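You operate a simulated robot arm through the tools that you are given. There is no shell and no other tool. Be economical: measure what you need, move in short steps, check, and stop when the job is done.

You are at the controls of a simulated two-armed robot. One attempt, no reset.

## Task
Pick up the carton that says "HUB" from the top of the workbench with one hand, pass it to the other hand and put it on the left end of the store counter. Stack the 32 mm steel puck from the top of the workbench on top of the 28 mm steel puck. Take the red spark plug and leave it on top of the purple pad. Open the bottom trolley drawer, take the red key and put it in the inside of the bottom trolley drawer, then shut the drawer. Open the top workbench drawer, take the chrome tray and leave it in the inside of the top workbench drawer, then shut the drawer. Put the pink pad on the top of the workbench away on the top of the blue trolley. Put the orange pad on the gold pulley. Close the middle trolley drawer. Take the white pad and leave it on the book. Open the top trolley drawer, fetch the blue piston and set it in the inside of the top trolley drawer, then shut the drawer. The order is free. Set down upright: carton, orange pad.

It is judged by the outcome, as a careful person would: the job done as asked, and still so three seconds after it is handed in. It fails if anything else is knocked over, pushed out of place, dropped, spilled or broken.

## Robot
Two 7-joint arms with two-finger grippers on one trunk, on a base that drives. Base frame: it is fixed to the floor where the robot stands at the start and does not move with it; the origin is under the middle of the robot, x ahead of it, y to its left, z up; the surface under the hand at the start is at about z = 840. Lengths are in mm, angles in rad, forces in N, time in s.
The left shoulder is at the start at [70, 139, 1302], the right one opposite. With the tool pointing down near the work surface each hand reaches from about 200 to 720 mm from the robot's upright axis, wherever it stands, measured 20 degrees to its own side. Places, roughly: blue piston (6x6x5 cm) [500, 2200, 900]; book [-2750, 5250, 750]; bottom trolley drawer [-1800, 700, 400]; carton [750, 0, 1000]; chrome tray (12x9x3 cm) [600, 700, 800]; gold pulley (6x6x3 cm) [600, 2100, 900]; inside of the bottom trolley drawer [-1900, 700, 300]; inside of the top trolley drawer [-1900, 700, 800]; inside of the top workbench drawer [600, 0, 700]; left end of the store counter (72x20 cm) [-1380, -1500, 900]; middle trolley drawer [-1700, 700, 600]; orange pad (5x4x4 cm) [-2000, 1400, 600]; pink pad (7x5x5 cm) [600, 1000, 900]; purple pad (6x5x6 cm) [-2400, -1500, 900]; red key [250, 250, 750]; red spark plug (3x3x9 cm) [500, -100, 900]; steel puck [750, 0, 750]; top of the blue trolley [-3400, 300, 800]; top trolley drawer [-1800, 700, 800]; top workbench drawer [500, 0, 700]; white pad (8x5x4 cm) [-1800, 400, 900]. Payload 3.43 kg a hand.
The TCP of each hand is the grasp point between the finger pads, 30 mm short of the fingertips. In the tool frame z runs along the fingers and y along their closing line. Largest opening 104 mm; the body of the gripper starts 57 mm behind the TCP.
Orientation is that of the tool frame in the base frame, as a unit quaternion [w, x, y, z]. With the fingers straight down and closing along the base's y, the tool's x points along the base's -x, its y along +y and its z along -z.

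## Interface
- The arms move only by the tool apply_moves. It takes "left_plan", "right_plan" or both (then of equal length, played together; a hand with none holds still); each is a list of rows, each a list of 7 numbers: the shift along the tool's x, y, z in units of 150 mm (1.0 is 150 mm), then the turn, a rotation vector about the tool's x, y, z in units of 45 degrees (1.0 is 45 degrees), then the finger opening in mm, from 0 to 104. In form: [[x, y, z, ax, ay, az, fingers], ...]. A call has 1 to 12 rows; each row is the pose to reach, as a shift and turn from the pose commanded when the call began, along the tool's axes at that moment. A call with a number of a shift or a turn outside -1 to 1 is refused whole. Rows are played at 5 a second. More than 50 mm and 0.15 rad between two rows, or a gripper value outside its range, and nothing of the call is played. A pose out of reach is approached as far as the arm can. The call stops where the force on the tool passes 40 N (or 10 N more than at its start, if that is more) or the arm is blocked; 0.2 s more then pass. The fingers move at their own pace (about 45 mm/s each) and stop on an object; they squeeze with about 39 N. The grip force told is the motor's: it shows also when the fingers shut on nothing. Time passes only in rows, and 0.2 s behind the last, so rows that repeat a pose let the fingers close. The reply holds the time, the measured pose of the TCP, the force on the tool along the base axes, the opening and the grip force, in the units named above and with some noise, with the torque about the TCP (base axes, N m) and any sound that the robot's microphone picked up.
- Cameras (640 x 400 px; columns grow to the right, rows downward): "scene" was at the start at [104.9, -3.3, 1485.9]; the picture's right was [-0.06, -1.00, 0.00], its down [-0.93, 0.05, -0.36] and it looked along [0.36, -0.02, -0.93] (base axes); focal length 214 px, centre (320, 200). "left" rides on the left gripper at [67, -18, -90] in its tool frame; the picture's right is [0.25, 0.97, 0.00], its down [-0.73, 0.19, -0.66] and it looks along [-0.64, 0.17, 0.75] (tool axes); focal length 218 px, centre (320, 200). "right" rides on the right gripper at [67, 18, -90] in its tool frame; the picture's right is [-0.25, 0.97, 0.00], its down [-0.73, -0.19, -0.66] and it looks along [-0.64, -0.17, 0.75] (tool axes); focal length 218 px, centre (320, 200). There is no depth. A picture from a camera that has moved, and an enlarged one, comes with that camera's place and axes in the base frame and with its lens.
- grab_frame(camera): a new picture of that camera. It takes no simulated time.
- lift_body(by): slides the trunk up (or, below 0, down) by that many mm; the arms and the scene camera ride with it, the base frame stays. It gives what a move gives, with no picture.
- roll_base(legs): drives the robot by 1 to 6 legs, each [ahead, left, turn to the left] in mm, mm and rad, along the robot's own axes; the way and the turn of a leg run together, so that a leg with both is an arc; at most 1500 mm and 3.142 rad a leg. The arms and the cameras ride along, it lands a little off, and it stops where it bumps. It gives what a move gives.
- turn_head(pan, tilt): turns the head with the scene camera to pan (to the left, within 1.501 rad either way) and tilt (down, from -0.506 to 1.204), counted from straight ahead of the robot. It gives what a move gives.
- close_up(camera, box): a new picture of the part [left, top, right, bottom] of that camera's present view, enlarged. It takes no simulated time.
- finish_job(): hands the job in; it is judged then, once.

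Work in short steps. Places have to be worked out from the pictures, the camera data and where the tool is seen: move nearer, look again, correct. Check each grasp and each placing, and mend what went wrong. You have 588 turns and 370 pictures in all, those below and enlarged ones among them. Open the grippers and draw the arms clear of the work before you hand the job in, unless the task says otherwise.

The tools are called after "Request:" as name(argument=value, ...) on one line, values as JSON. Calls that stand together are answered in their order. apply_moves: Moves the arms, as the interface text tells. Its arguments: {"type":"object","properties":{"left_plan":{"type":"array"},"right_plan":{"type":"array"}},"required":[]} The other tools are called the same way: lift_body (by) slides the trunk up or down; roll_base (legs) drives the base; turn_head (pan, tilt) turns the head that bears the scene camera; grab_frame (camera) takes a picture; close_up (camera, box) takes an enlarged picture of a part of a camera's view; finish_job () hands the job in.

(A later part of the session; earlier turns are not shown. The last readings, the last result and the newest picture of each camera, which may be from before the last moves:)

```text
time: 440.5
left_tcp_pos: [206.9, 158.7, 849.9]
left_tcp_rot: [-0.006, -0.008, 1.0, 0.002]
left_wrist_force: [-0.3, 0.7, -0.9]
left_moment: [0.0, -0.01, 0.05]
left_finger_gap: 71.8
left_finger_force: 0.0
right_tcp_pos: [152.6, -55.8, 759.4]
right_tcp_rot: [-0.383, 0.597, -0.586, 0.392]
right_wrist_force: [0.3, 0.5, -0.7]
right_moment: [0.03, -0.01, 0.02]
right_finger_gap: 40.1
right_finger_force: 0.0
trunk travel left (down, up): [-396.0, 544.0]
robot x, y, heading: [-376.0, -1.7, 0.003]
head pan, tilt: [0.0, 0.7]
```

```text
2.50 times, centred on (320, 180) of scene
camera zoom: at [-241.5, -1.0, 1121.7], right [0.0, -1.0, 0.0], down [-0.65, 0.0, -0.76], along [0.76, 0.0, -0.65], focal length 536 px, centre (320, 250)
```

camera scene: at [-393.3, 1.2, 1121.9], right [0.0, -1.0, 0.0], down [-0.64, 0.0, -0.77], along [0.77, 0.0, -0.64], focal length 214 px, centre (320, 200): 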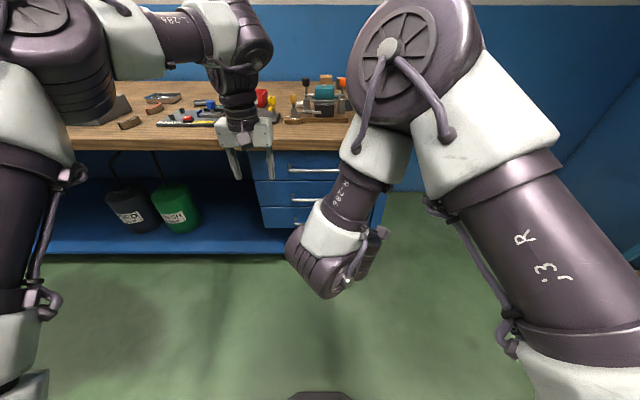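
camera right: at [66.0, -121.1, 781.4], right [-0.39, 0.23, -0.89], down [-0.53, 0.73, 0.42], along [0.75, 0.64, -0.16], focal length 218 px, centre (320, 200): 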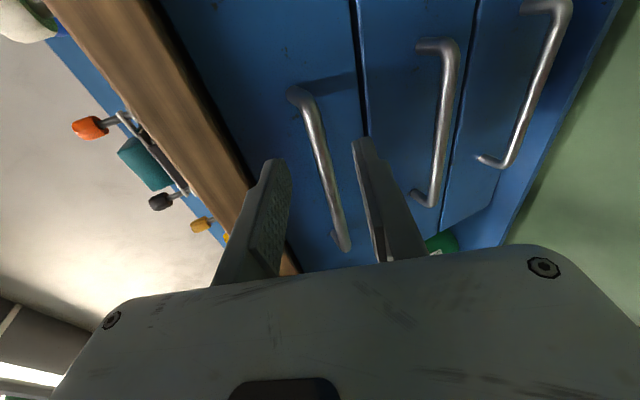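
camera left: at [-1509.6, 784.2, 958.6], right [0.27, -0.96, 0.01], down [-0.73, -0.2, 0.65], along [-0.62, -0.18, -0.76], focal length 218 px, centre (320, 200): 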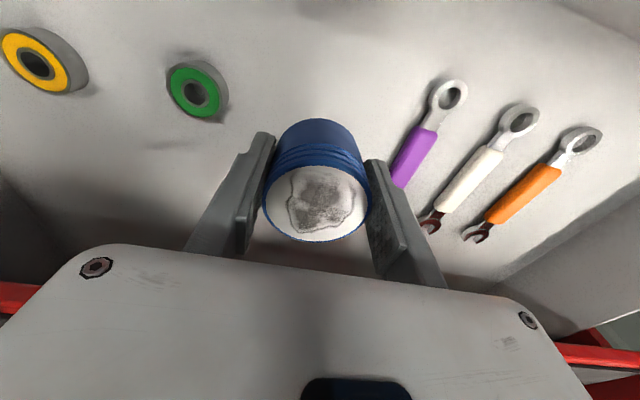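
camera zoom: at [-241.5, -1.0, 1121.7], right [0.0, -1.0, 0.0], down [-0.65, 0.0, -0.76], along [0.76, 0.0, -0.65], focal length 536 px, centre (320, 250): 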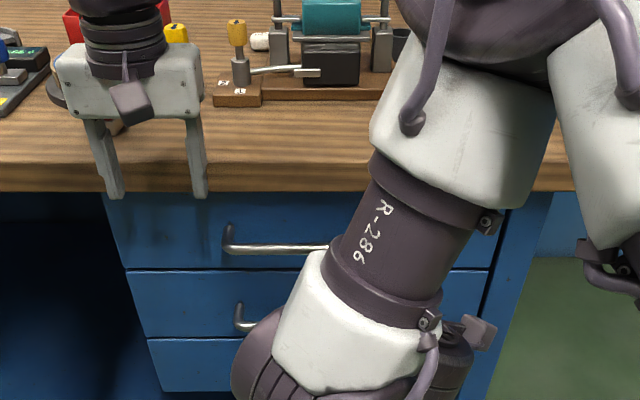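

Bar ≈(225, z 734). I raise the left hand and advance the right fingers to straddle the bar.

Request:
apply_moves(left_plan=[[0.1, 0, -0.25, 0, 0, 0, 72], [0.2, 0, -0.5, 0, 0, 0, 72], [0.2, 0, -0.75, 0, 0, 0, 72]], right_plan=[[-0.1, -0.02, 0.15, 0, 0, 0, 44], [-0.2, -0.037, 0.3, 0, 0, 0, 44], [-0.2, -0.037, 0.4, 0, 0, 0, 44]])

Request:
grab_frame(camera="right")

```text
time: 441.3
left_tcp_pos: [176.9, 157.3, 953.9]
left_tcp_rot: [-0.005, -0.007, 1.0, 0.003]
left_wrist_force: [0.1, -0.1, -0.9]
left_moment: [0.01, 0.0, -0.01]
left_finger_gap: 71.8
left_finger_force: 0.1
left hand out of reach, approached as far as the arm can: row 3
right_tcp_pos: [209.7, -25.5, 741.1]
right_tcp_rot: [-0.383, 0.597, -0.586, 0.392]
right_wrist_force: [-0.9, -0.8, 0.3]
right_moment: [-0.01, 0.02, 0.02]
right_finger_gap: 44.1
right_finger_force: 0.1
trunk travel left (down, up): [-396.0, 544.0]
robot x, y, heading: [-373.5, -1.2, -0.004]
head pan, tilt: [0.0, 0.7]
```

```text
123 pictures are left
camera right: at [122.5, -91.8, 762.7], right [-0.39, 0.23, -0.89], down [-0.53, 0.73, 0.42], along [0.75, 0.64, -0.16], focal length 218 px, centre (320, 200)
```

right: 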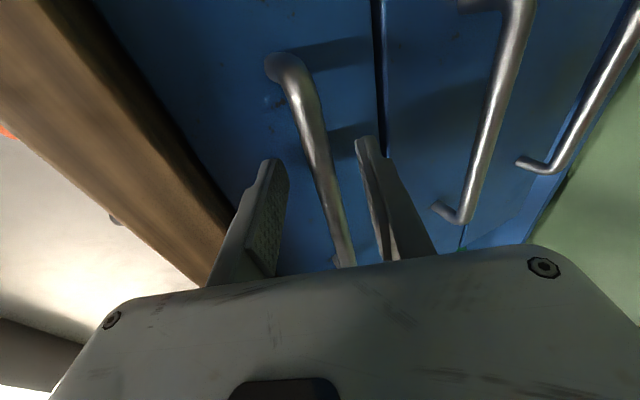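

The bar is between the fingers. I advance 16 mm and close.

Request:
apply_moves(right_plan=[[0, 0, 0.107, 0, 0, 0, 44], [0, 0, 0.107, 0, 0, 0, 5], [0, 0, 0.107, 0, 0, 0, 5], [0, 0, 0.107, 0, 0, 0, 5]])

Request:
grab_frame(camera="right")

```text
time: 442.3
left_tcp_pos: [179.0, 157.4, 952.5]
left_tcp_rot: [-0.005, -0.009, 1.0, 0.002]
left_wrist_force: [0.8, 0.1, -1.1]
left_moment: [-0.01, 0.01, -0.03]
left_finger_gap: 72.2
left_finger_force: 0.1
right_tcp_pos: [224.5, -25.5, 733.4]
right_tcp_rot: [-0.382, 0.596, -0.588, 0.391]
right_wrist_force: [-0.9, -0.1, -10.3]
right_moment: [0.63, -0.03, -0.56]
right_finger_gap: 13.5
right_finger_force: 39.3
trunk travel left (down, up): [-396.0, 544.0]
robot x, y, heading: [-371.9, 0.3, -0.003]
head pan, tilt: [0.0, 0.7]
```

```text
122 pictures are left
camera right: at [137.3, -91.4, 754.5], right [-0.39, 0.23, -0.89], down [-0.53, 0.73, 0.42], along [0.75, 0.64, -0.16], focal length 218 px, centre (320, 200)
```

right: 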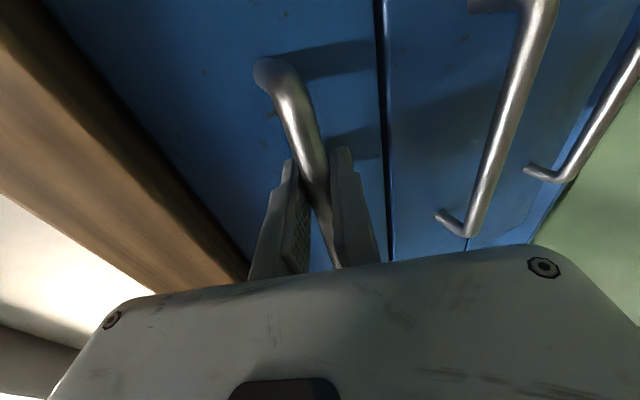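

Gripped (13.5 mm). I pull the drawer by driving back 250 mm.

Request:
roll_base(legs=[[-250, 0, 0]])

Request:
turn_head(pan=0, tilt=0.8)

Request:
grab_frame(camera="scene")

```text
time: 444.1
left_tcp_pos: [-69.5, 157.2, 952.2]
left_tcp_rot: [-0.006, -0.008, 1.0, 0.002]
left_wrist_force: [-0.6, 0.2, 0.8]
left_moment: [-0.01, 0.0, 0.05]
left_finger_gap: 72.2
left_finger_force: 0.1
right_tcp_pos: [-22.9, -25.1, 733.1]
right_tcp_rot: [-0.383, 0.597, -0.586, 0.392]
right_wrist_force: [0.5, -7.7, -20.7]
right_moment: [0.7, -0.07, -0.65]
right_finger_gap: 14.0
right_finger_force: 45.0
trunk travel left (down, up): [-396.0, 544.0]
robot x, y, heading: [-620.8, 2.8, -0.005]
head pan, tilt: [0.0, 0.7]
```

```text
time: 444.8
left_tcp_pos: [-70.0, 157.3, 952.6]
left_tcp_rot: [-0.005, -0.009, 1.0, 0.001]
left_wrist_force: [-0.1, 0.3, 0.1]
left_moment: [-0.03, 0.0, 0.03]
left_finger_gap: 72.0
left_finger_force: 0.0
right_tcp_pos: [-24.4, -24.4, 732.6]
right_tcp_rot: [-0.381, 0.598, -0.587, 0.391]
right_wrist_force: [-2.3, -2.7, -8.1]
right_moment: [1.0, 0.03, -0.15]
right_finger_gap: 13.8
right_finger_force: 44.5
trunk travel left (down, up): [-396.0, 544.0]
robot x, y, heading: [-623.9, 1.3, -0.001]
head pan, tilt: [0.0, 0.799]
```

```text
121 pictures are left
camera scene: at [-494.5, -1.1, 1113.5], right [0.0, -1.0, 0.0], down [-0.72, 0.0, -0.7], along [0.7, 0.0, -0.72], focal length 214 px, centre (320, 200)
```

scene: 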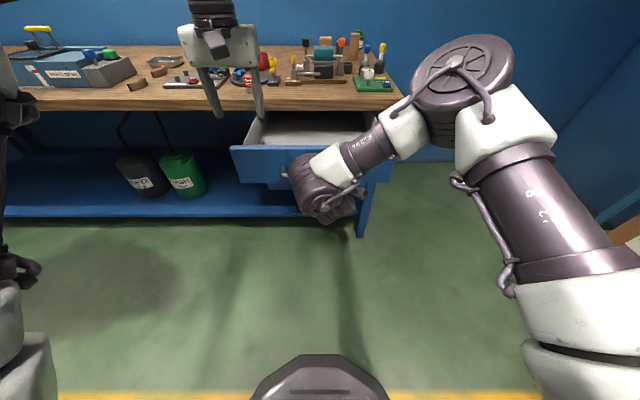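

Open. I release the bar, back off, and raise the trunk 300 mm.

Request:
apply_moves(right_plan=[[0, 0, 0, 0, 0, 0, 30], [0, 0, 0, 0, 0, 0, 44], [0, 0, 0, 0, 0, 0, 44], [0, 0, -0.2, 0, 0, 0, 44], [0, 0, -0.4, 0, 0, 0, 44]])

Request:
roll_base(legs=[[-120, 0, 0]])

Request:
lift_body(by=300)

Request:
grab_frame(camera="scene")

```text
time: 446.0
left_tcp_pos: [-72.1, 158.7, 952.8]
left_tcp_rot: [-0.004, -0.009, 1.0, 0.001]
left_wrist_force: [0.5, 0.4, -0.3]
left_moment: [0.05, -0.02, -0.02]
left_finger_gap: 72.0
left_finger_force: 0.1
right_tcp_pos: [-79.7, -23.1, 758.7]
right_tcp_rot: [-0.383, 0.597, -0.586, 0.392]
right_wrist_force: [0.4, 0.2, 0.3]
right_moment: [-0.01, -0.02, -0.01]
right_finger_gap: 44.2
right_finger_force: 0.0
trunk travel left (down, up): [-396.0, 544.0]
robot x, y, heading: [-627.5, 2.2, -0.002]
head pan, tilt: [0.0, 0.799]
```

```text
time: 447.2
left_tcp_pos: [-190.3, 158.0, 952.7]
left_tcp_rot: [-0.005, -0.008, 1.0, 0.002]
left_wrist_force: [-0.2, 0.4, 0.6]
left_moment: [-0.02, -0.02, 0.01]
left_finger_gap: 71.8
left_finger_force: 0.1
right_tcp_pos: [-199.9, -25.8, 758.8]
right_tcp_rot: [-0.383, 0.596, -0.586, 0.393]
right_wrist_force: [-0.7, -0.5, 0.3]
right_moment: [0.03, 0.01, -0.03]
right_finger_gap: 43.8
right_finger_force: 0.0
trunk travel left (down, up): [-396.0, 544.0]
robot x, y, heading: [-747.0, -1.6, -0.005]
head pan, tilt: [0.0, 0.799]
```

```text
time: 450.2
left_tcp_pos: [-190.0, 157.6, 1253.1]
left_tcp_rot: [-0.007, -0.008, 1.0, 0.002]
left_wrist_force: [0.3, -0.5, 0.1]
left_moment: [0.0, -0.01, 0.0]
left_finger_gap: 72.1
left_finger_force: 0.1
right_tcp_pos: [-198.4, -24.8, 1058.9]
right_tcp_rot: [-0.383, 0.596, -0.587, 0.392]
right_wrist_force: [-0.8, 0.2, 0.2]
right_moment: [-0.03, 0.02, 0.0]
right_finger_gap: 44.0
right_finger_force: 0.0
trunk travel left (down, up): [-696.0, 244.0]
robot x, y, heading: [-744.1, -0.8, -0.001]
head pan, tilt: [0.0, 0.799]
```

```text
120 pictures are left
camera scene: at [-614.6, -0.4, 1413.5], right [0.0, -1.0, 0.0], down [-0.72, 0.0, -0.7], along [0.7, 0.0, -0.72], focal length 214 px, centre (320, 200)
```

scene: 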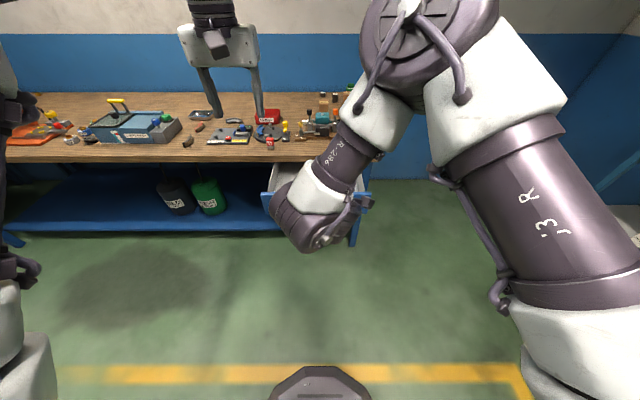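

I drive to the tray: left 560 mm, then forward 770 mm.

Request:
roll_base(legs=[[0, 570, 0], [770, 0, 0]])

Request:
grab_frame(camera="scene")

Request:
grab_frame(camera="left")

```text
time: 457.2
left_tcp_pos: [566.0, 713.3, 1252.8]
left_tcp_rot: [-0.005, -0.002, 1.0, 0.002]
left_wrist_force: [0.1, -0.1, -0.6]
left_moment: [0.04, -0.01, -0.01]
left_finger_gap: 72.0
left_finger_force: 0.0
right_tcp_pos: [554.5, 529.9, 1058.5]
right_tcp_rot: [-0.379, 0.594, -0.589, 0.395]
right_wrist_force: [0.4, -0.8, 0.8]
right_moment: [-0.02, -0.01, 0.05]
right_finger_gap: 44.0
right_finger_force: 0.0
trunk travel left (down, up): [-696.0, 244.0]
robot x, y, heading: [9.6, 562.1, -0.014]
head pan, tilt: [0.0, 0.799]
```

```text
119 pictures are left
camera scene: at [138.7, 560.4, 1413.7], right [-0.02, -1.0, 0.0], down [-0.72, 0.01, -0.7], along [0.7, -0.01, -0.72], focal length 214 px, centre (320, 200)
```

scene: 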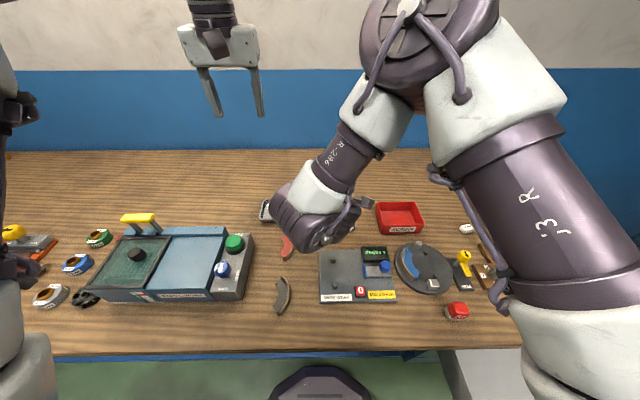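

```text
118 pictures are left
camera left: at [498.4, 696.7, 1343.7], right [-0.26, 0.97, 0.01], down [0.74, 0.19, 0.65], along [0.63, 0.17, -0.76], focal length 218 px, centre (320, 200)
```

left: 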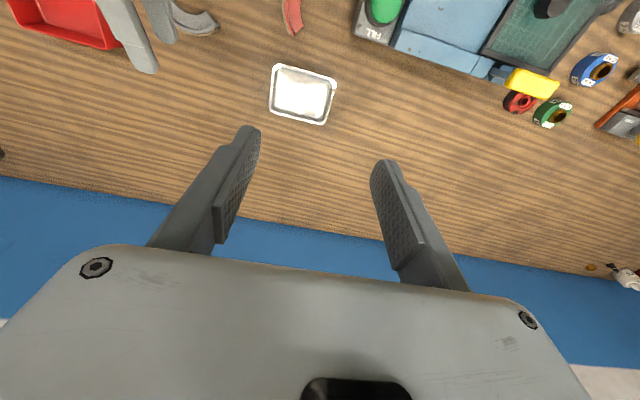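

Tray: centre ≈[633,696], 120 (y) × 88 (x) mm. I yaw the left hand +90° to grip its short side.

Request:
apply_moves(left_plan=[[0, 0, 0, 0, 0, 0.17, 104], [0, 0, 0, 0, 0, 0.34, 104], [0, 0, 0, 0, 0, 0.51, 104], [0, 0, 0, 0, 0, 0.68, 104], [0, 0, 0, 0, 0, 0.84, 104], [0, 0, 0, 0, 0, 1.0, 104]])

Request:
apply_moves(left_plan=[[0, 0, 0, 0, 0, 0.17, 104], [0, 0, 0, 0, 0, 0.34, 104], [0, 0, 0, 0, 0, 0.51, 104], [0, 0, 0, 0, 0, 0.68, 104], [0, 0, 0, 0, 0, 0.84, 104], [0, 0, 0, 0, 0, 1.0, 104]])

Request:
grab_frame(camera="left")

```text
time: 458.6
left_tcp_pos: [565.3, 713.1, 1253.4]
left_tcp_rot: [-0.005, 0.383, 0.924, 0.0]
left_wrist_force: [-0.2, 0.2, 1.6]
left_moment: [0.0, -0.02, -0.01]
left_finger_gap: 104.3
left_finger_force: 0.2
right_tcp_pos: [554.7, 530.6, 1059.7]
right_tcp_rot: [-0.38, 0.593, -0.59, 0.395]
right_wrist_force: [0.4, 0.1, -0.8]
right_moment: [0.01, 0.02, 0.01]
right_finger_gap: 44.2
right_finger_force: 0.0
trunk travel left (down, up): [-696.0, 244.0]
robot x, y, heading: [10.9, 559.4, -0.017]
head pan, tilt: [0.0, 0.799]
```

```text
time: 460.0
left_tcp_pos: [565.2, 712.5, 1251.9]
left_tcp_rot: [-0.005, 0.707, 0.707, -0.003]
left_wrist_force: [0.2, 0.7, -0.1]
left_moment: [-0.01, -0.02, 0.0]
left_finger_gap: 103.7
left_finger_force: 0.1
right_tcp_pos: [555.6, 532.4, 1058.4]
right_tcp_rot: [-0.38, 0.593, -0.59, 0.395]
right_wrist_force: [0.0, -0.3, -0.4]
right_moment: [-0.02, 0.01, 0.03]
right_finger_gap: 43.9
right_finger_force: 0.0
trunk travel left (down, up): [-696.0, 244.0]
robot x, y, heading: [11.9, 564.1, -0.015]
head pan, tilt: [0.0, 0.799]
```

```text
117 pictures are left
camera left: at [547.9, 781.7, 1343.1], right [0.97, 0.25, -0.01], down [0.2, -0.73, 0.65], along [0.16, -0.63, -0.76], focal length 218 px, centre (320, 200)
```

left: 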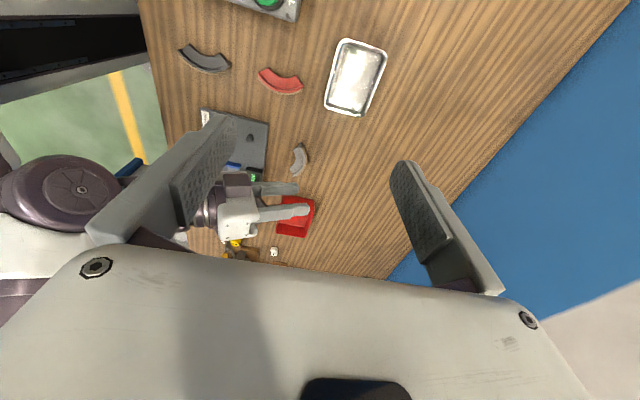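

I move over the tray and descend to about z 960.

Request:
apply_moves(left_plan=[[-0.05, 0.2, 0.1, 0, 0, 0, 104], [-0.107, 0.44, 0.25, 0, 0, 0, 104], [-0.107, 0.453, 0.55, 0, 0, 0, 104], [-0.107, 0.453, 0.8, 0, 0, 0, 104], [-0.107, 0.453, 1.0, 0, 0, 0, 104]])

Request:
apply_moves(left_plan=[[0, 0, 0.3, 0, 0, 0, 104], [0, 0, 0.6, 0, 0, 0, 104], [0, 0, 0.9, 0, 0, 0, 104]])

Request:
grab_frame(camera="left")

```text
time: 461.2
left_tcp_pos: [633.0, 697.3, 1102.6]
left_tcp_rot: [-0.005, 0.706, 0.708, -0.002]
left_wrist_force: [0.6, -0.3, -0.5]
left_moment: [0.0, 0.01, 0.01]
left_finger_gap: 103.8
left_finger_force: 0.1
left hand out of reach, approached as far as the arm can: row 1, 2, 3
right_tcp_pos: [555.5, 530.7, 1058.1]
right_tcp_rot: [-0.38, 0.594, -0.589, 0.394]
right_wrist_force: [0.3, 0.7, -0.9]
right_moment: [0.0, 0.02, -0.03]
right_finger_gap: 44.3
right_finger_force: 0.1
trunk travel left (down, up): [-696.0, 244.0]
robot x, y, heading: [10.1, 559.3, -0.017]
head pan, tilt: [0.0, 0.799]
```

```text
time: 462.0
left_tcp_pos: [630.2, 697.0, 967.2]
left_tcp_rot: [-0.005, 0.705, 0.709, -0.003]
left_wrist_force: [0.4, 0.0, -0.4]
left_moment: [0.0, -0.04, 0.02]
left_finger_gap: 103.8
left_finger_force: 0.2
right_tcp_pos: [555.3, 530.7, 1058.0]
right_tcp_rot: [-0.379, 0.594, -0.59, 0.394]
right_wrist_force: [-0.1, 1.4, -0.1]
right_moment: [0.02, -0.03, 0.04]
right_finger_gap: 44.2
right_finger_force: 0.0
trunk travel left (down, up): [-696.0, 244.0]
robot x, y, heading: [7.5, 561.4, -0.017]
head pan, tilt: [0.0, 0.799]
```

```text
116 pictures are left
camera left: at [612.5, 765.7, 1057.6], right [0.97, 0.26, -0.01], down [0.2, -0.73, 0.65], along [0.16, -0.63, -0.76], focal length 218 px, centre (320, 200)
```

left: 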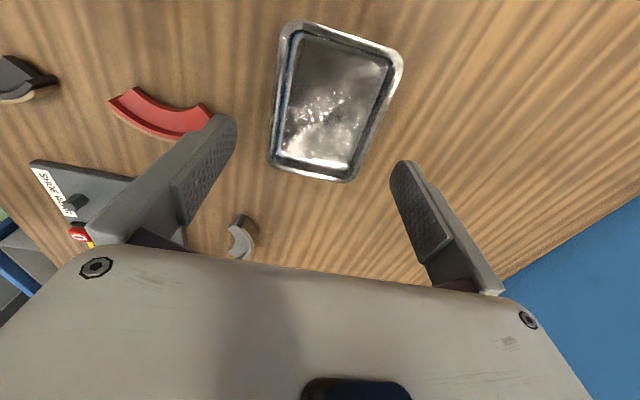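

Tray centre ≈[633,698]. I descend to TCP ≈875 and close.

Request:
apply_moves(left_plan=[[0, 0.022, 0.2, 0, 0, 0, 104], [0, 0.022, 0.45, 0, 0, 0, 104], [0, 0.022, 0.6, 0, 0, 0, 104], [0, 0.022, 0.6, 0, 0, 0, 70], [0, 0.022, 0.6, 0, 0, 0, 70], [0, 0.022, 0.6, 0, 0, 0, 70]])

Request:
grab_frame(camera="left")

```text
time: 463.4
left_tcp_pos: [631.7, 699.2, 877.9]
left_tcp_rot: [-0.004, 0.706, 0.708, -0.002]
left_wrist_force: [2.2, 0.0, 7.5]
left_moment: [-0.07, -0.55, 0.13]
left_finger_gap: 89.9
left_finger_force: 39.4
right_tcp_pos: [554.5, 530.9, 1059.3]
right_tcp_rot: [-0.38, 0.593, -0.59, 0.395]
right_wrist_force: [-1.5, 0.2, -0.4]
right_moment: [0.0, 0.0, -0.01]
right_finger_gap: 44.1
right_finger_force: 0.0
trunk travel left (down, up): [-696.0, 244.0]
robot x, y, heading: [13.5, 562.3, -0.011]
head pan, tilt: [0.0, 0.799]
```

```text
115 pictures are left
camera left: at [615.2, 767.5, 967.5], right [0.97, 0.26, -0.01], down [0.2, -0.73, 0.65], along [0.16, -0.63, -0.76], focal length 218 px, centre (320, 200)
```

left: 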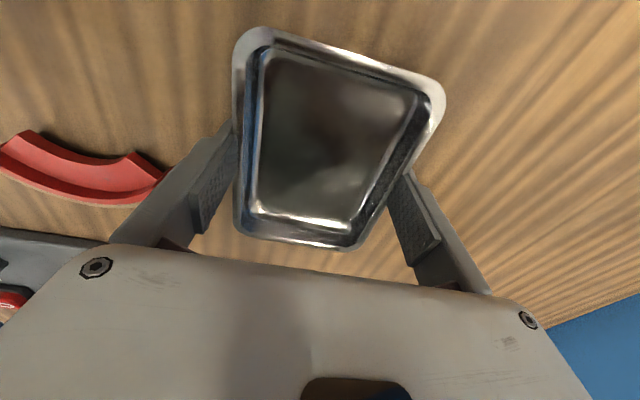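

Gripped (90 mm). I lift slowly and check.

Request:
apply_moves(left_plan=[[0, 0, -0.1, 0, 0, 0, 70], [0, 0, -0.3, 0, 0, 0, 70], [0, 0, -0.6, 0, 0, 0, 70], [0, 0, -0.9, 0, 0, 0, 70]])

Request:
grab_frame(camera="left")

Request:
grab_frame(camera="scene")

```text
time: 464.4
left_tcp_pos: [632.2, 697.8, 1012.9]
left_tcp_rot: [-0.005, 0.706, 0.708, -0.002]
left_wrist_force: [0.2, 0.2, -3.6]
left_moment: [0.01, 0.0, 0.02]
left_finger_gap: 89.7
left_finger_force: 39.1
right_tcp_pos: [553.4, 531.4, 1058.9]
right_tcp_rot: [-0.38, 0.594, -0.589, 0.395]
right_wrist_force: [0.0, -0.4, 0.2]
right_moment: [0.0, 0.01, 0.02]
right_finger_gap: 43.9
right_finger_force: 0.0
trunk travel left (down, up): [-696.0, 244.0]
robot x, y, heading: [8.2, 563.7, -0.014]
head pan, tilt: [0.0, 0.799]
```

```text
114 pictures are left
camera left: at [615.7, 766.1, 1103.9], right [0.97, 0.26, -0.01], down [0.2, -0.73, 0.65], along [0.16, -0.63, -0.76], focal length 218 px, centre (320, 200)
```

left: 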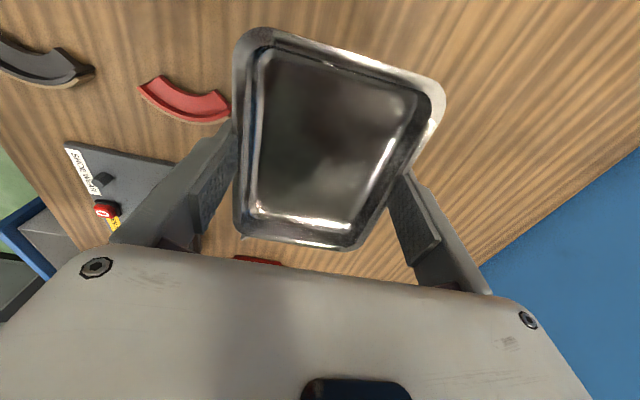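

```text
113 pictures are left
camera scene: at [138.3, 559.6, 1413.6], right [-0.02, -1.0, 0.0], down [-0.72, 0.01, -0.7], along [0.7, -0.01, -0.72], focal length 214 px, centre (320, 200)
```

scene: 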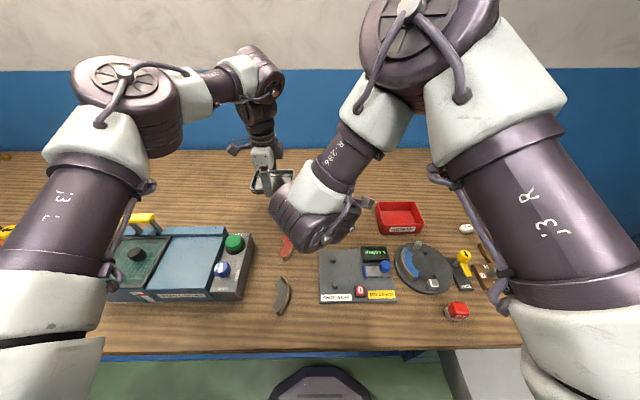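

Tray held. I back off and drive in front of the open drawer; right hand raised and retracted.

Request:
roll_base(legs=[[-780, 0, 0.015], [0, -680, 0]])

Request:
apply_moves(right_plan=[[0, -0.14, -0.17, 0, 0, 0, 44], [0, -0.28, -0.34, 0, 0, 0, 44], [0, -0.42, -0.51, 0, 0, 0, 44], [0, -0.576, -0.684, 0, 0, 0, 44]])

Request:
roll_base(legs=[[220, 0, 0]])

Request:
turn_head(pan=0.1, tilt=0.8)

Request:
grab_frame(camera="scene")

```text
time: 472.0
left_tcp_pos: [-167.1, 19.6, 1011.5]
left_tcp_rot: [-0.004, 0.709, 0.706, -0.003]
left_wrist_force: [-0.4, 0.0, -3.1]
left_moment: [0.0, 0.01, 0.02]
left_finger_gap: 89.8
left_finger_force: 38.7
right_tcp_pos: [-247.4, -148.7, 1058.8]
right_tcp_rot: [0.378, -0.591, 0.592, -0.395]
right_wrist_force: [0.2, -0.4, 0.6]
right_moment: [-0.04, -0.01, 0.02]
right_finger_gap: 43.7
right_finger_force: 0.0
trunk travel left (down, up): [-696.0, 244.0]
robot x, y, heading: [-790.8, -114.2, -0.023]
head pan, tilt: [0.0, 0.799]
```

```text
time: 473.0
left_tcp_pos: [-167.5, 18.6, 1014.5]
left_tcp_rot: [-0.004, 0.708, 0.706, -0.003]
left_wrist_force: [-0.8, -0.4, -2.2]
left_moment: [0.0, -0.03, 0.02]
left_finger_gap: 89.7
left_finger_force: 38.6
right_tcp_pos: [-309.4, -147.1, 1178.1]
right_tcp_rot: [0.379, -0.591, 0.591, -0.397]
right_wrist_force: [0.4, -0.4, -0.3]
right_moment: [0.01, -0.01, 0.01]
right_finger_gap: 43.8
right_finger_force: 0.1
trunk travel left (down, up): [-696.0, 244.0]
robot x, y, heading: [-791.1, -113.9, -0.02]
head pan, tilt: [0.0, 0.799]
```

```text
time: 474.7
left_tcp_pos: [54.4, 10.6, 1014.7]
left_tcp_rot: [-0.004, 0.709, 0.705, -0.001]
left_wrist_force: [-0.4, -0.1, -2.9]
left_moment: [0.02, -0.02, -0.04]
left_finger_gap: 89.7
left_finger_force: 39.0
right_tcp_pos: [-87.1, -153.0, 1178.3]
right_tcp_rot: [0.379, -0.59, 0.593, -0.396]
right_wrist_force: [0.3, 0.2, -0.6]
right_moment: [0.04, 0.0, 0.0]
right_finger_gap: 43.9
right_finger_force: 0.1
trunk travel left (down, up): [-696.0, 244.0]
robot x, y, heading: [-566.7, -121.0, -0.032]
head pan, tilt: [0.0, 0.799]
```

```text
time: 475.4
left_tcp_pos: [53.9, 10.0, 1012.2]
left_tcp_rot: [-0.005, 0.709, 0.705, -0.002]
left_wrist_force: [-0.3, 0.1, -3.8]
left_moment: [0.02, 0.0, -0.01]
left_finger_gap: 89.7
left_finger_force: 39.1
right_tcp_pos: [-86.2, -153.6, 1177.0]
right_tcp_rot: [0.377, -0.591, 0.593, -0.397]
right_wrist_force: [-0.6, 0.5, 0.1]
right_moment: [0.01, 0.0, 0.02]
right_finger_gap: 44.2
right_finger_force: 0.2
trunk travel left (down, up): [-696.0, 244.0]
robot x, y, heading: [-568.7, -120.4, -0.023]
head pan, tilt: [0.099, 0.799]
```

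```text
112 pictures are left
camera scene: at [-439.9, -114.6, 1413.4], right [0.07, -1.0, 0.0], down [-0.72, -0.05, -0.7], along [0.69, 0.05, -0.72], focal length 214 px, centre (320, 200)
```

scene: 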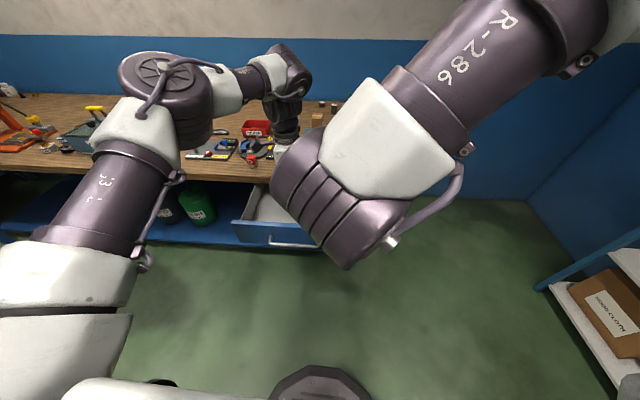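

The right forearm blocks the view; I move it right, lower the trunk 150 mm, and look with the left camera too.

Request:
apply_moves(right_plan=[[0.3, 0, 0, 0, 0, 0, 44], [0.6, 0, 0, 0, 0, 0, 44], [0.9, 0, 0, 0, 0, 0, 44]])

Request:
lift_body(by=-100)

Request:
grab_frame(camera="scene")

Request:
grab_frame(camera="left")

```text
time: 476.2
left_tcp_pos: [52.3, 9.8, 1015.6]
left_tcp_rot: [-0.005, 0.71, 0.704, 0.0]
left_wrist_force: [0.0, -0.8, -2.9]
left_moment: [0.1, -0.01, -0.01]
left_finger_gap: 89.8
left_finger_force: 38.6
right_tcp_pos: [-67.0, -285.7, 1190.3]
right_tcp_rot: [0.38, -0.589, 0.592, -0.398]
right_wrist_force: [0.1, -0.4, -0.2]
right_moment: [0.04, -0.05, 0.02]
right_finger_gap: 44.0
right_finger_force: 0.1
right hand out of reach, approached as far as the arm can: row 2, 3
trunk travel left (down, up): [-696.0, 244.0]
robot x, y, heading: [-570.5, -122.4, -0.025]
head pan, tilt: [0.099, 0.799]
```

```text
time: 477.5
left_tcp_pos: [54.8, 10.1, 914.5]
left_tcp_rot: [-0.005, 0.709, 0.705, -0.002]
left_wrist_force: [0.3, -0.8, -3.3]
left_moment: [0.01, -0.02, -0.01]
left_finger_gap: 89.6
left_finger_force: 39.6
right_tcp_pos: [-67.1, -285.2, 1090.3]
right_tcp_rot: [0.378, -0.59, 0.593, -0.397]
right_wrist_force: [-0.4, 0.2, -0.2]
right_moment: [0.02, -0.02, -0.02]
right_finger_gap: 44.0
right_finger_force: 0.0
trunk travel left (down, up): [-596.0, 344.0]
robot x, y, heading: [-572.1, -122.8, -0.028]
head pan, tilt: [0.099, 0.799]
```

```text
111 pictures are left
camera scene: at [-440.9, -114.8, 1313.6], right [0.07, -1.0, 0.0], down [-0.72, -0.05, -0.7], along [0.69, 0.05, -0.72], focal length 214 px, centre (320, 200)
```

scene: 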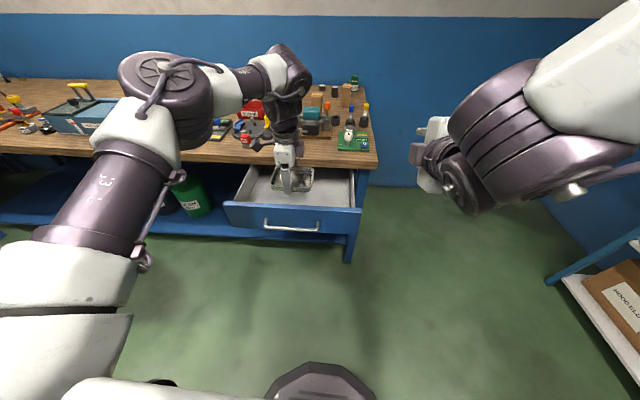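

```text
110 pictures are left
camera left: at [38.8, 78.6, 1003.1], right [0.97, 0.25, -0.01], down [0.19, -0.73, 0.65], along [0.15, -0.63, -0.76], focal length 218 px, centre (320, 200)
```

left: 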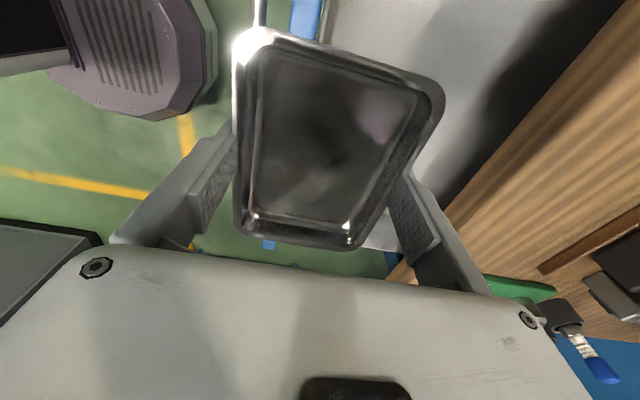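

I move the tray over the open drawer (x≈138) and lower the trunk 80 mm, then look.

Request:
apply_moves(left_plan=[[0.01, 0.2, 0, 0, 0, 0, 70], [0.03, 0.4, 0, 0, 0, 0, 70], [0.033, 0.555, 0, 0, 0, 0, 70]])

Request:
lift_body(by=-80)

Request:
close_up(camera="scene", box=[200, 110, 380, 250])

Request:
grab_frame(camera="left")

```text
time: 478.3
left_tcp_pos: [101.9, 13.0, 912.9]
left_tcp_rot: [-0.004, 0.71, 0.704, -0.002]
left_wrist_force: [-0.5, -0.6, -3.3]
left_moment: [-0.01, 0.03, 0.0]
left_finger_gap: 89.8
left_finger_force: 39.5
left hand out of reach, approached as far as the arm can: row 2, 3
right_tcp_pos: [-66.7, -284.2, 1090.2]
right_tcp_rot: [0.378, -0.59, 0.593, -0.397]
right_wrist_force: [-0.1, 0.3, 0.6]
right_moment: [-0.01, -0.01, -0.01]
right_finger_gap: 44.1
right_finger_force: 0.1
trunk travel left (down, up): [-596.0, 344.0]
robot x, y, heading: [-568.9, -118.4, -0.025]
head pan, tilt: [0.099, 0.799]
```

```text
time: 479.5
left_tcp_pos: [100.9, 11.9, 832.5]
left_tcp_rot: [-0.005, 0.71, 0.705, -0.002]
left_wrist_force: [0.2, -0.8, -3.5]
left_moment: [0.05, 0.0, 0.0]
left_finger_gap: 89.7
left_finger_force: 39.4
right_tcp_pos: [-64.9, -285.7, 1009.7]
right_tcp_rot: [0.378, -0.591, 0.592, -0.396]
right_wrist_force: [-0.4, -0.2, -0.4]
right_moment: [0.01, -0.04, 0.02]
right_finger_gap: 43.8
right_finger_force: 0.0
trunk travel left (down, up): [-516.0, 424.0]
robot x, y, heading: [-573.6, -124.3, -0.03]
head pan, tilt: [0.099, 0.799]
```

```text
2.86 times, centred on (290, 180) of scene
camera zoom: at [-440.9, -114.7, 1233.6], right [0.07, -1.0, 0.0], down [-0.72, -0.05, -0.7], along [0.69, 0.05, -0.72], focal length 613 px, centre (406, 257)
```

zoom: 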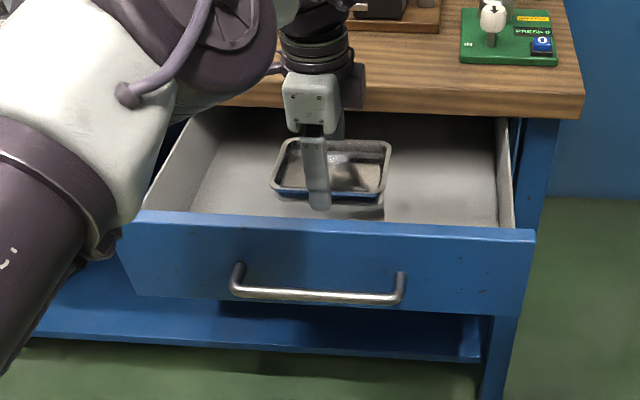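

```text
108 pictures are left
camera left: at [84.9, 80.4, 922.8], right [0.97, 0.25, -0.01], down [0.19, -0.73, 0.65], along [0.15, -0.63, -0.76], focal length 218 px, centre (320, 200)
```

left: 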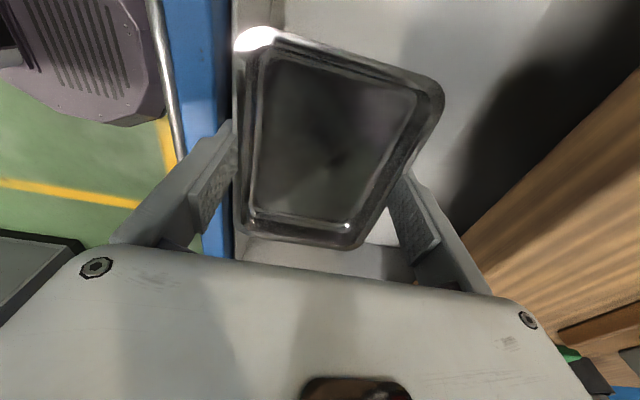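

The arm was at its reach; I drive 38 mm forward to bring the tray to x≈139.

Request:
roll_base(legs=[[38, 0, 0]])

Request:
apply_moves(left_plan=[[0, 0, 0.15, 0, 0, 0, 70], [0, 0, 0.3, 0, 0, 0, 70]])

Request:
close_up(camera="scene", box=[200, 110, 380, 250])

Request:
grab_frame(camera="left")

```text
time: 480.4
left_tcp_pos: [138.6, 11.0, 833.7]
left_tcp_rot: [-0.005, 0.709, 0.705, -0.002]
left_wrist_force: [0.7, -0.2, -2.0]
left_moment: [0.06, 0.02, 0.0]
left_finger_gap: 89.6
left_finger_force: 39.1
right_tcp_pos: [-30.4, -288.8, 1009.5]
right_tcp_rot: [0.377, -0.59, 0.594, -0.397]
right_wrist_force: [0.4, -0.6, 0.2]
right_moment: [-0.01, -0.01, -0.04]
right_finger_gap: 44.0
right_finger_force: 0.0
trunk travel left (down, up): [-516.0, 424.0]
robot x, y, heading: [-533.8, -118.8, -0.029]
head pan, tilt: [0.099, 0.799]
```

```text
time: 480.9
left_tcp_pos: [137.5, 11.4, 787.5]
left_tcp_rot: [-0.004, 0.709, 0.705, -0.002]
left_wrist_force: [-0.3, 0.3, -2.9]
left_moment: [0.01, 0.01, 0.03]
left_finger_gap: 89.7
left_finger_force: 39.0
right_tcp_pos: [-28.2, -286.1, 1009.1]
right_tcp_rot: [0.377, -0.59, 0.594, -0.396]
right_wrist_force: [0.8, -0.9, -0.4]
right_moment: [-0.02, 0.0, 0.0]
right_finger_gap: 43.7
right_finger_force: 0.0
trunk travel left (down, up): [-516.0, 424.0]
robot x, y, heading: [-532.5, -120.1, -0.027]
head pan, tilt: [0.099, 0.799]
```

```text
2.86 times, centred on (290, 180) of scene
camera zoom: at [-402.4, -115.6, 1233.4], right [0.07, -1.0, 0.0], down [-0.72, -0.05, -0.7], along [0.69, 0.05, -0.72], focal length 613 px, centre (406, 257)
```

zoom: 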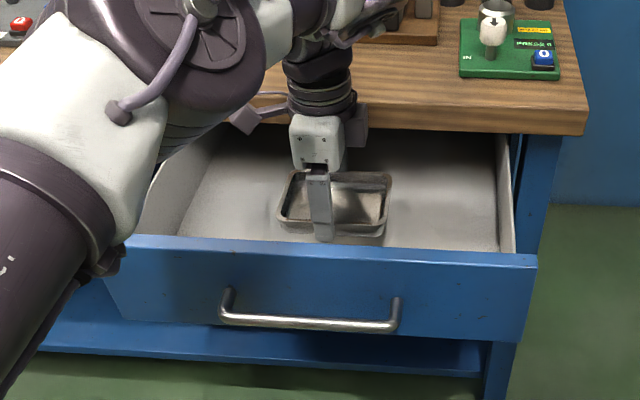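

```text
106 pictures are left
camera left: at [120.6, 78.6, 877.8], right [0.97, 0.25, -0.01], down [0.19, -0.73, 0.65], along [0.15, -0.63, -0.76], focal length 218 px, centre (320, 200)
```

left: 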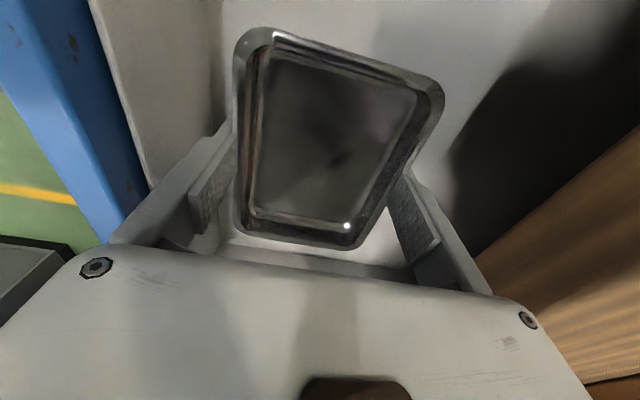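

Request:
apply_moves(left_plan=[[0, 0, 0.1, 0, 0, 0, 70], [0, 0, 0.2, 0, 0, 0, 70], [0, 0, 0.28, 0, 0, 0, 70]])

Request:
close_up(camera="scene", box=[200, 110, 380, 250])

```text
time: 481.8
left_tcp_pos: [137.6, 12.2, 745.7]
left_tcp_rot: [-0.004, 0.71, 0.704, -0.001]
left_wrist_force: [-0.2, -0.3, -2.3]
left_moment: [-0.01, -0.02, 0.0]
left_finger_gap: 89.6
left_finger_force: 38.8
right_tcp_pos: [-29.5, -287.7, 1010.1]
right_tcp_rot: [0.377, -0.59, 0.594, -0.397]
right_wrist_force: [-0.2, -0.3, -0.5]
right_moment: [0.02, -0.02, -0.01]
right_finger_gap: 43.9
right_finger_force: 0.1
trunk travel left (down, up): [-516.0, 424.0]
robot x, y, heading: [-532.7, -122.0, -0.023]
head pan, tilt: [0.099, 0.799]
```

```text
2.86 times, centred on (290, 180) of scene
camera zoom: at [-403.5, -115.7, 1233.5], right [0.07, -1.0, 0.0], down [-0.72, -0.05, -0.7], along [0.69, 0.05, -0.72], focal length 613 px, centre (406, 257)
```

zoom: 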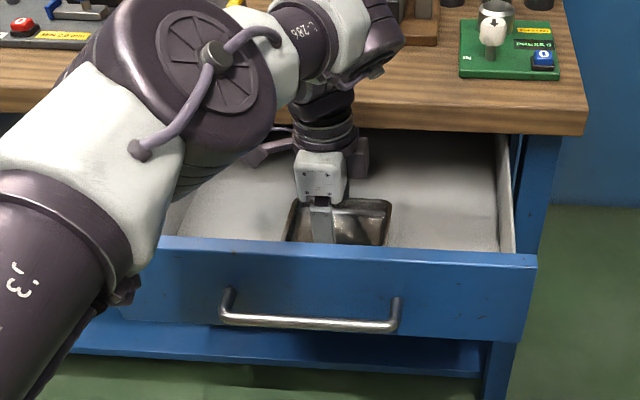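

Request:
apply_moves(left_plan=[[0, 0, 0.02, 0, 0, 0, 70], [0, 0, 0.04, 0, 0, 0, 70], [0, 0, 0.06, 0, 0, 0, 70], [0, 0, 0.08, 0, 0, 0, 70], [0, 0, 0.1, 0, 0, 0, 70]])

Request:
grab_frame(camera="left")

```text
time: 482.9
left_tcp_pos: [135.9, 11.0, 729.6]
left_tcp_rot: [-0.004, 0.709, 0.705, -0.002]
left_wrist_force: [-0.7, 0.1, -2.6]
left_moment: [0.02, 0.01, -0.01]
left_finger_gap: 89.6
left_finger_force: 38.9
right_tcp_pos: [-27.8, -287.5, 1009.9]
right_tcp_rot: [0.377, -0.59, 0.593, -0.398]
right_wrist_force: [0.2, -0.2, 0.6]
right_moment: [-0.01, -0.03, 0.01]
right_finger_gap: 43.9
right_finger_force: 0.1
trunk travel left (down, up): [-516.0, 424.0]
robot x, y, heading: [-535.9, -119.9, -0.026]
head pan, tilt: [0.099, 0.799]
```

```text
104 pictures are left
camera left: at [120.4, 79.6, 820.3], right [0.97, 0.25, -0.01], down [0.19, -0.73, 0.65], along [0.15, -0.63, -0.76], focal length 218 px, centre (320, 200)
```

left: 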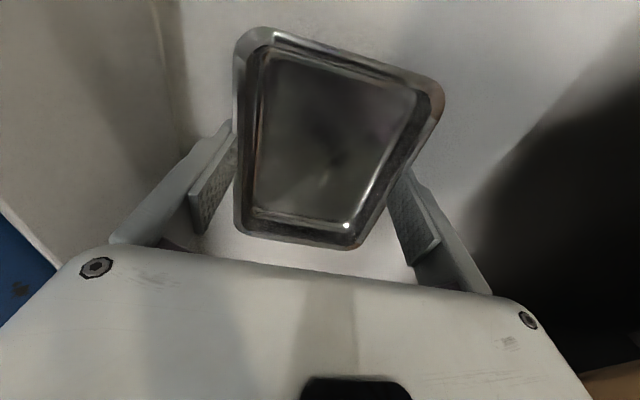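

Request:
apply_moves(left_plan=[[0, 0, 0.02, 0, 0, 0, 70], [0, 0, 0.04, 0, 0, 0, 70], [0, 0, 0.06, 0, 0, 0, 70], [0, 0, 0.08, 0, 0, 0, 70], [0, 0, 0.1, 0, 0, 0, 70], [0, 0, 0.12, 0, 0, 0, 70]])

```text
time: 484.4
left_tcp_pos: [141.5, 10.3, 721.6]
left_tcp_rot: [0.002, 0.709, 0.706, 0.002]
left_wrist_force: [-0.1, 0.5, 22.7]
left_moment: [0.43, 1.2, 0.02]
left_finger_gap: 89.6
left_finger_force: 39.0
right_tcp_pos: [-30.5, -287.9, 1009.7]
right_tcp_rot: [0.379, -0.59, 0.592, -0.398]
right_wrist_force: [-0.2, 0.0, -0.1]
right_moment: [-0.01, 0.02, 0.03]
right_finger_gap: 43.9
right_finger_force: 0.1
trunk travel left (down, up): [-516.0, 424.0]
robot x, y, heading: [-531.2, -116.5, -0.026]
head pan, tilt: [0.099, 0.799]
stopped in row 6 (left hand): the force on the tool passed its limit at 43 N (the readings are from after the stop); the commanded pose is now the measured one
```

The tray is on the drawer floor. I ease up 3 mm, open fully and rise.

Request:
apply_moves(left_plan=[[0, 0, -0.03, 0, 0, 0, 92], [0, 0, -0.03, 0, 0, 0, 104], [0, 0, -0.03, 0, 0, 0, 104], [0, 0, -0.3, 0, 0, 0, 104], [0, 0, -0.6, 0, 0, 0, 104], [0, 0, -0.9, 0, 0, 0, 104]])

Request:
grab_frame(camera="left")

```text
time: 485.8
left_tcp_pos: [136.9, 9.6, 852.2]
left_tcp_rot: [-0.002, 0.709, 0.705, 0.0]
left_wrist_force: [0.3, -0.8, -0.2]
left_moment: [0.0, -0.01, 0.01]
left_finger_gap: 104.0
left_finger_force: 0.1
left hand out of reach, approached as far as the arm can: row 6
right_tcp_pos: [-30.5, -287.5, 1009.3]
right_tcp_rot: [0.378, -0.589, 0.593, -0.397]
right_wrist_force: [0.8, 0.2, 0.0]
right_moment: [0.02, -0.03, 0.03]
right_finger_gap: 44.0
right_finger_force: 0.0
trunk travel left (down, up): [-516.0, 424.0]
robot x, y, heading: [-534.4, -120.4, -0.022]
head pan, tilt: [0.099, 0.799]
```

```text
103 pictures are left
camera left: at [118.7, 77.6, 942.4], right [0.97, 0.25, 0.0], down [0.19, -0.73, 0.65], along [0.16, -0.63, -0.76], focal length 218 px, centre (320, 200)
```

left: 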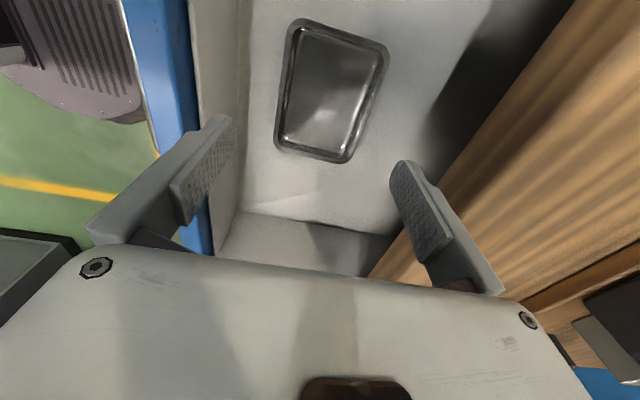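

The tray lies in the drawer. Now I back off, move the left hand aside, and bring the right hand in line with the bar to push it shut.

Request:
roll_base(legs=[[-260, 0, 0.025], [0, 130, 0]])

Request:
apply_moves(left_plan=[[0.25, 0, -0.1, 0, 0, 0, 90], [0.5, 0, -0.2, 0, 0, 0, 90], [0.75, 0, -0.3, 0, 0, 0, 90], [0.95, 0, -0.4, 0, 0, 0, 90]], right_plan=[[-0.25, 0, 0, 0, 0, 0, 44], [-0.5, 0, 0, 0, 0, 0, 44], [-0.75, 0, 0, 0, 0, 0, 44], [-0.95, 0, 0, 0, 0, 0, 44]])

Request:
lift_body(by=-200)

Request:
grab_frame(camera="right")

Request:
grab_frame(camera="scene")

```text
time: 488.5
left_tcp_pos: [-124.7, 159.6, 852.2]
left_tcp_rot: [0.0, 0.7, 0.714, 0.001]
left_wrist_force: [0.5, 0.0, -0.8]
left_moment: [0.0, 0.02, -0.04]
left_finger_gap: 104.0
left_finger_force: 0.1
right_tcp_pos: [-283.4, -142.0, 1009.1]
right_tcp_rot: [-0.383, 0.597, -0.585, 0.392]
right_wrist_force: [-0.2, 0.6, -0.4]
right_moment: [-0.03, 0.03, 0.0]
right_finger_gap: 43.9
right_finger_force: 0.1
trunk travel left (down, up): [-516.0, 424.0]
robot x, y, heading: [-791.6, 11.4, 0.003]
head pan, tilt: [0.099, 0.799]
```

```text
time: 489.5
left_tcp_pos: [-140.7, 275.0, 901.4]
left_tcp_rot: [-0.001, 0.701, 0.713, 0.0]
left_wrist_force: [-0.1, -1.2, 0.4]
left_moment: [0.02, 0.0, 0.0]
left_finger_gap: 89.9
left_finger_force: 0.1
left hand out of reach, approached as far as the arm can: row 2, 3, 4
right_tcp_pos: [-284.8, 1.9, 1004.6]
right_tcp_rot: [-0.383, 0.597, -0.587, 0.391]
right_wrist_force: [0.4, -1.1, 0.6]
right_moment: [0.0, 0.0, 0.06]
right_finger_gap: 43.7
right_finger_force: 0.1
trunk travel left (down, up): [-516.0, 424.0]
robot x, y, heading: [-792.7, 9.3, 0.002]
head pan, tilt: [0.099, 0.799]
```

```text
time: 491.7
left_tcp_pos: [-141.2, 274.7, 700.9]
left_tcp_rot: [-0.001, 0.7, 0.714, 0.002]
left_wrist_force: [0.3, -0.1, 0.4]
left_moment: [0.03, -0.03, -0.01]
left_finger_gap: 90.0
left_finger_force: 0.1
right_tcp_pos: [-284.7, 0.8, 805.7]
right_tcp_rot: [-0.382, 0.597, -0.586, 0.393]
right_wrist_force: [-0.4, 0.5, 0.5]
right_moment: [-0.01, -0.03, 0.0]
right_finger_gap: 43.8
right_finger_force: 0.1
trunk travel left (down, up): [-316.0, 624.0]
robot x, y, heading: [-790.1, 8.6, -0.005]
head pan, tilt: [0.099, 0.799]
```

```text
102 pictures are left
camera right: at [-372.6, -65.3, 827.6], right [-0.39, 0.23, -0.89], down [-0.53, 0.73, 0.42], along [0.75, 0.64, -0.16], focal length 218 px, centre (320, 200)
```

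right: 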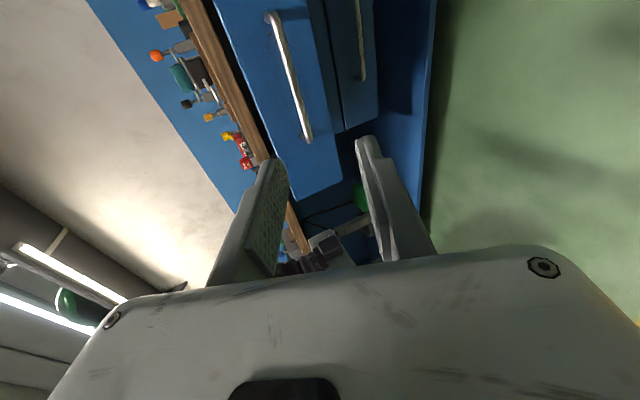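

```text
101 pictures are left
camera scene: at [-662.7, 20.1, 1033.7], right [0.1, -1.0, 0.0], down [-0.71, -0.07, -0.7], along [0.69, 0.07, -0.72], focal length 214 px, centre (320, 200)
```

scene: 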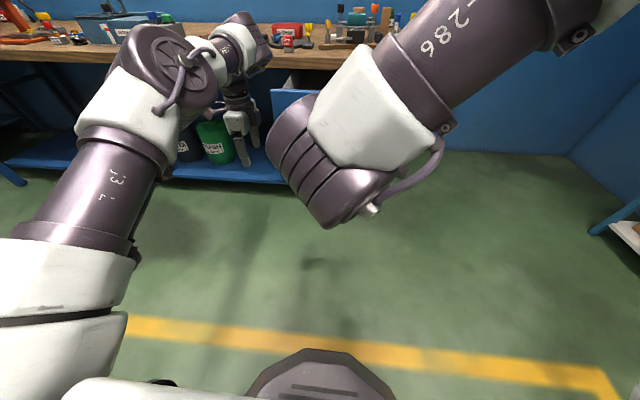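

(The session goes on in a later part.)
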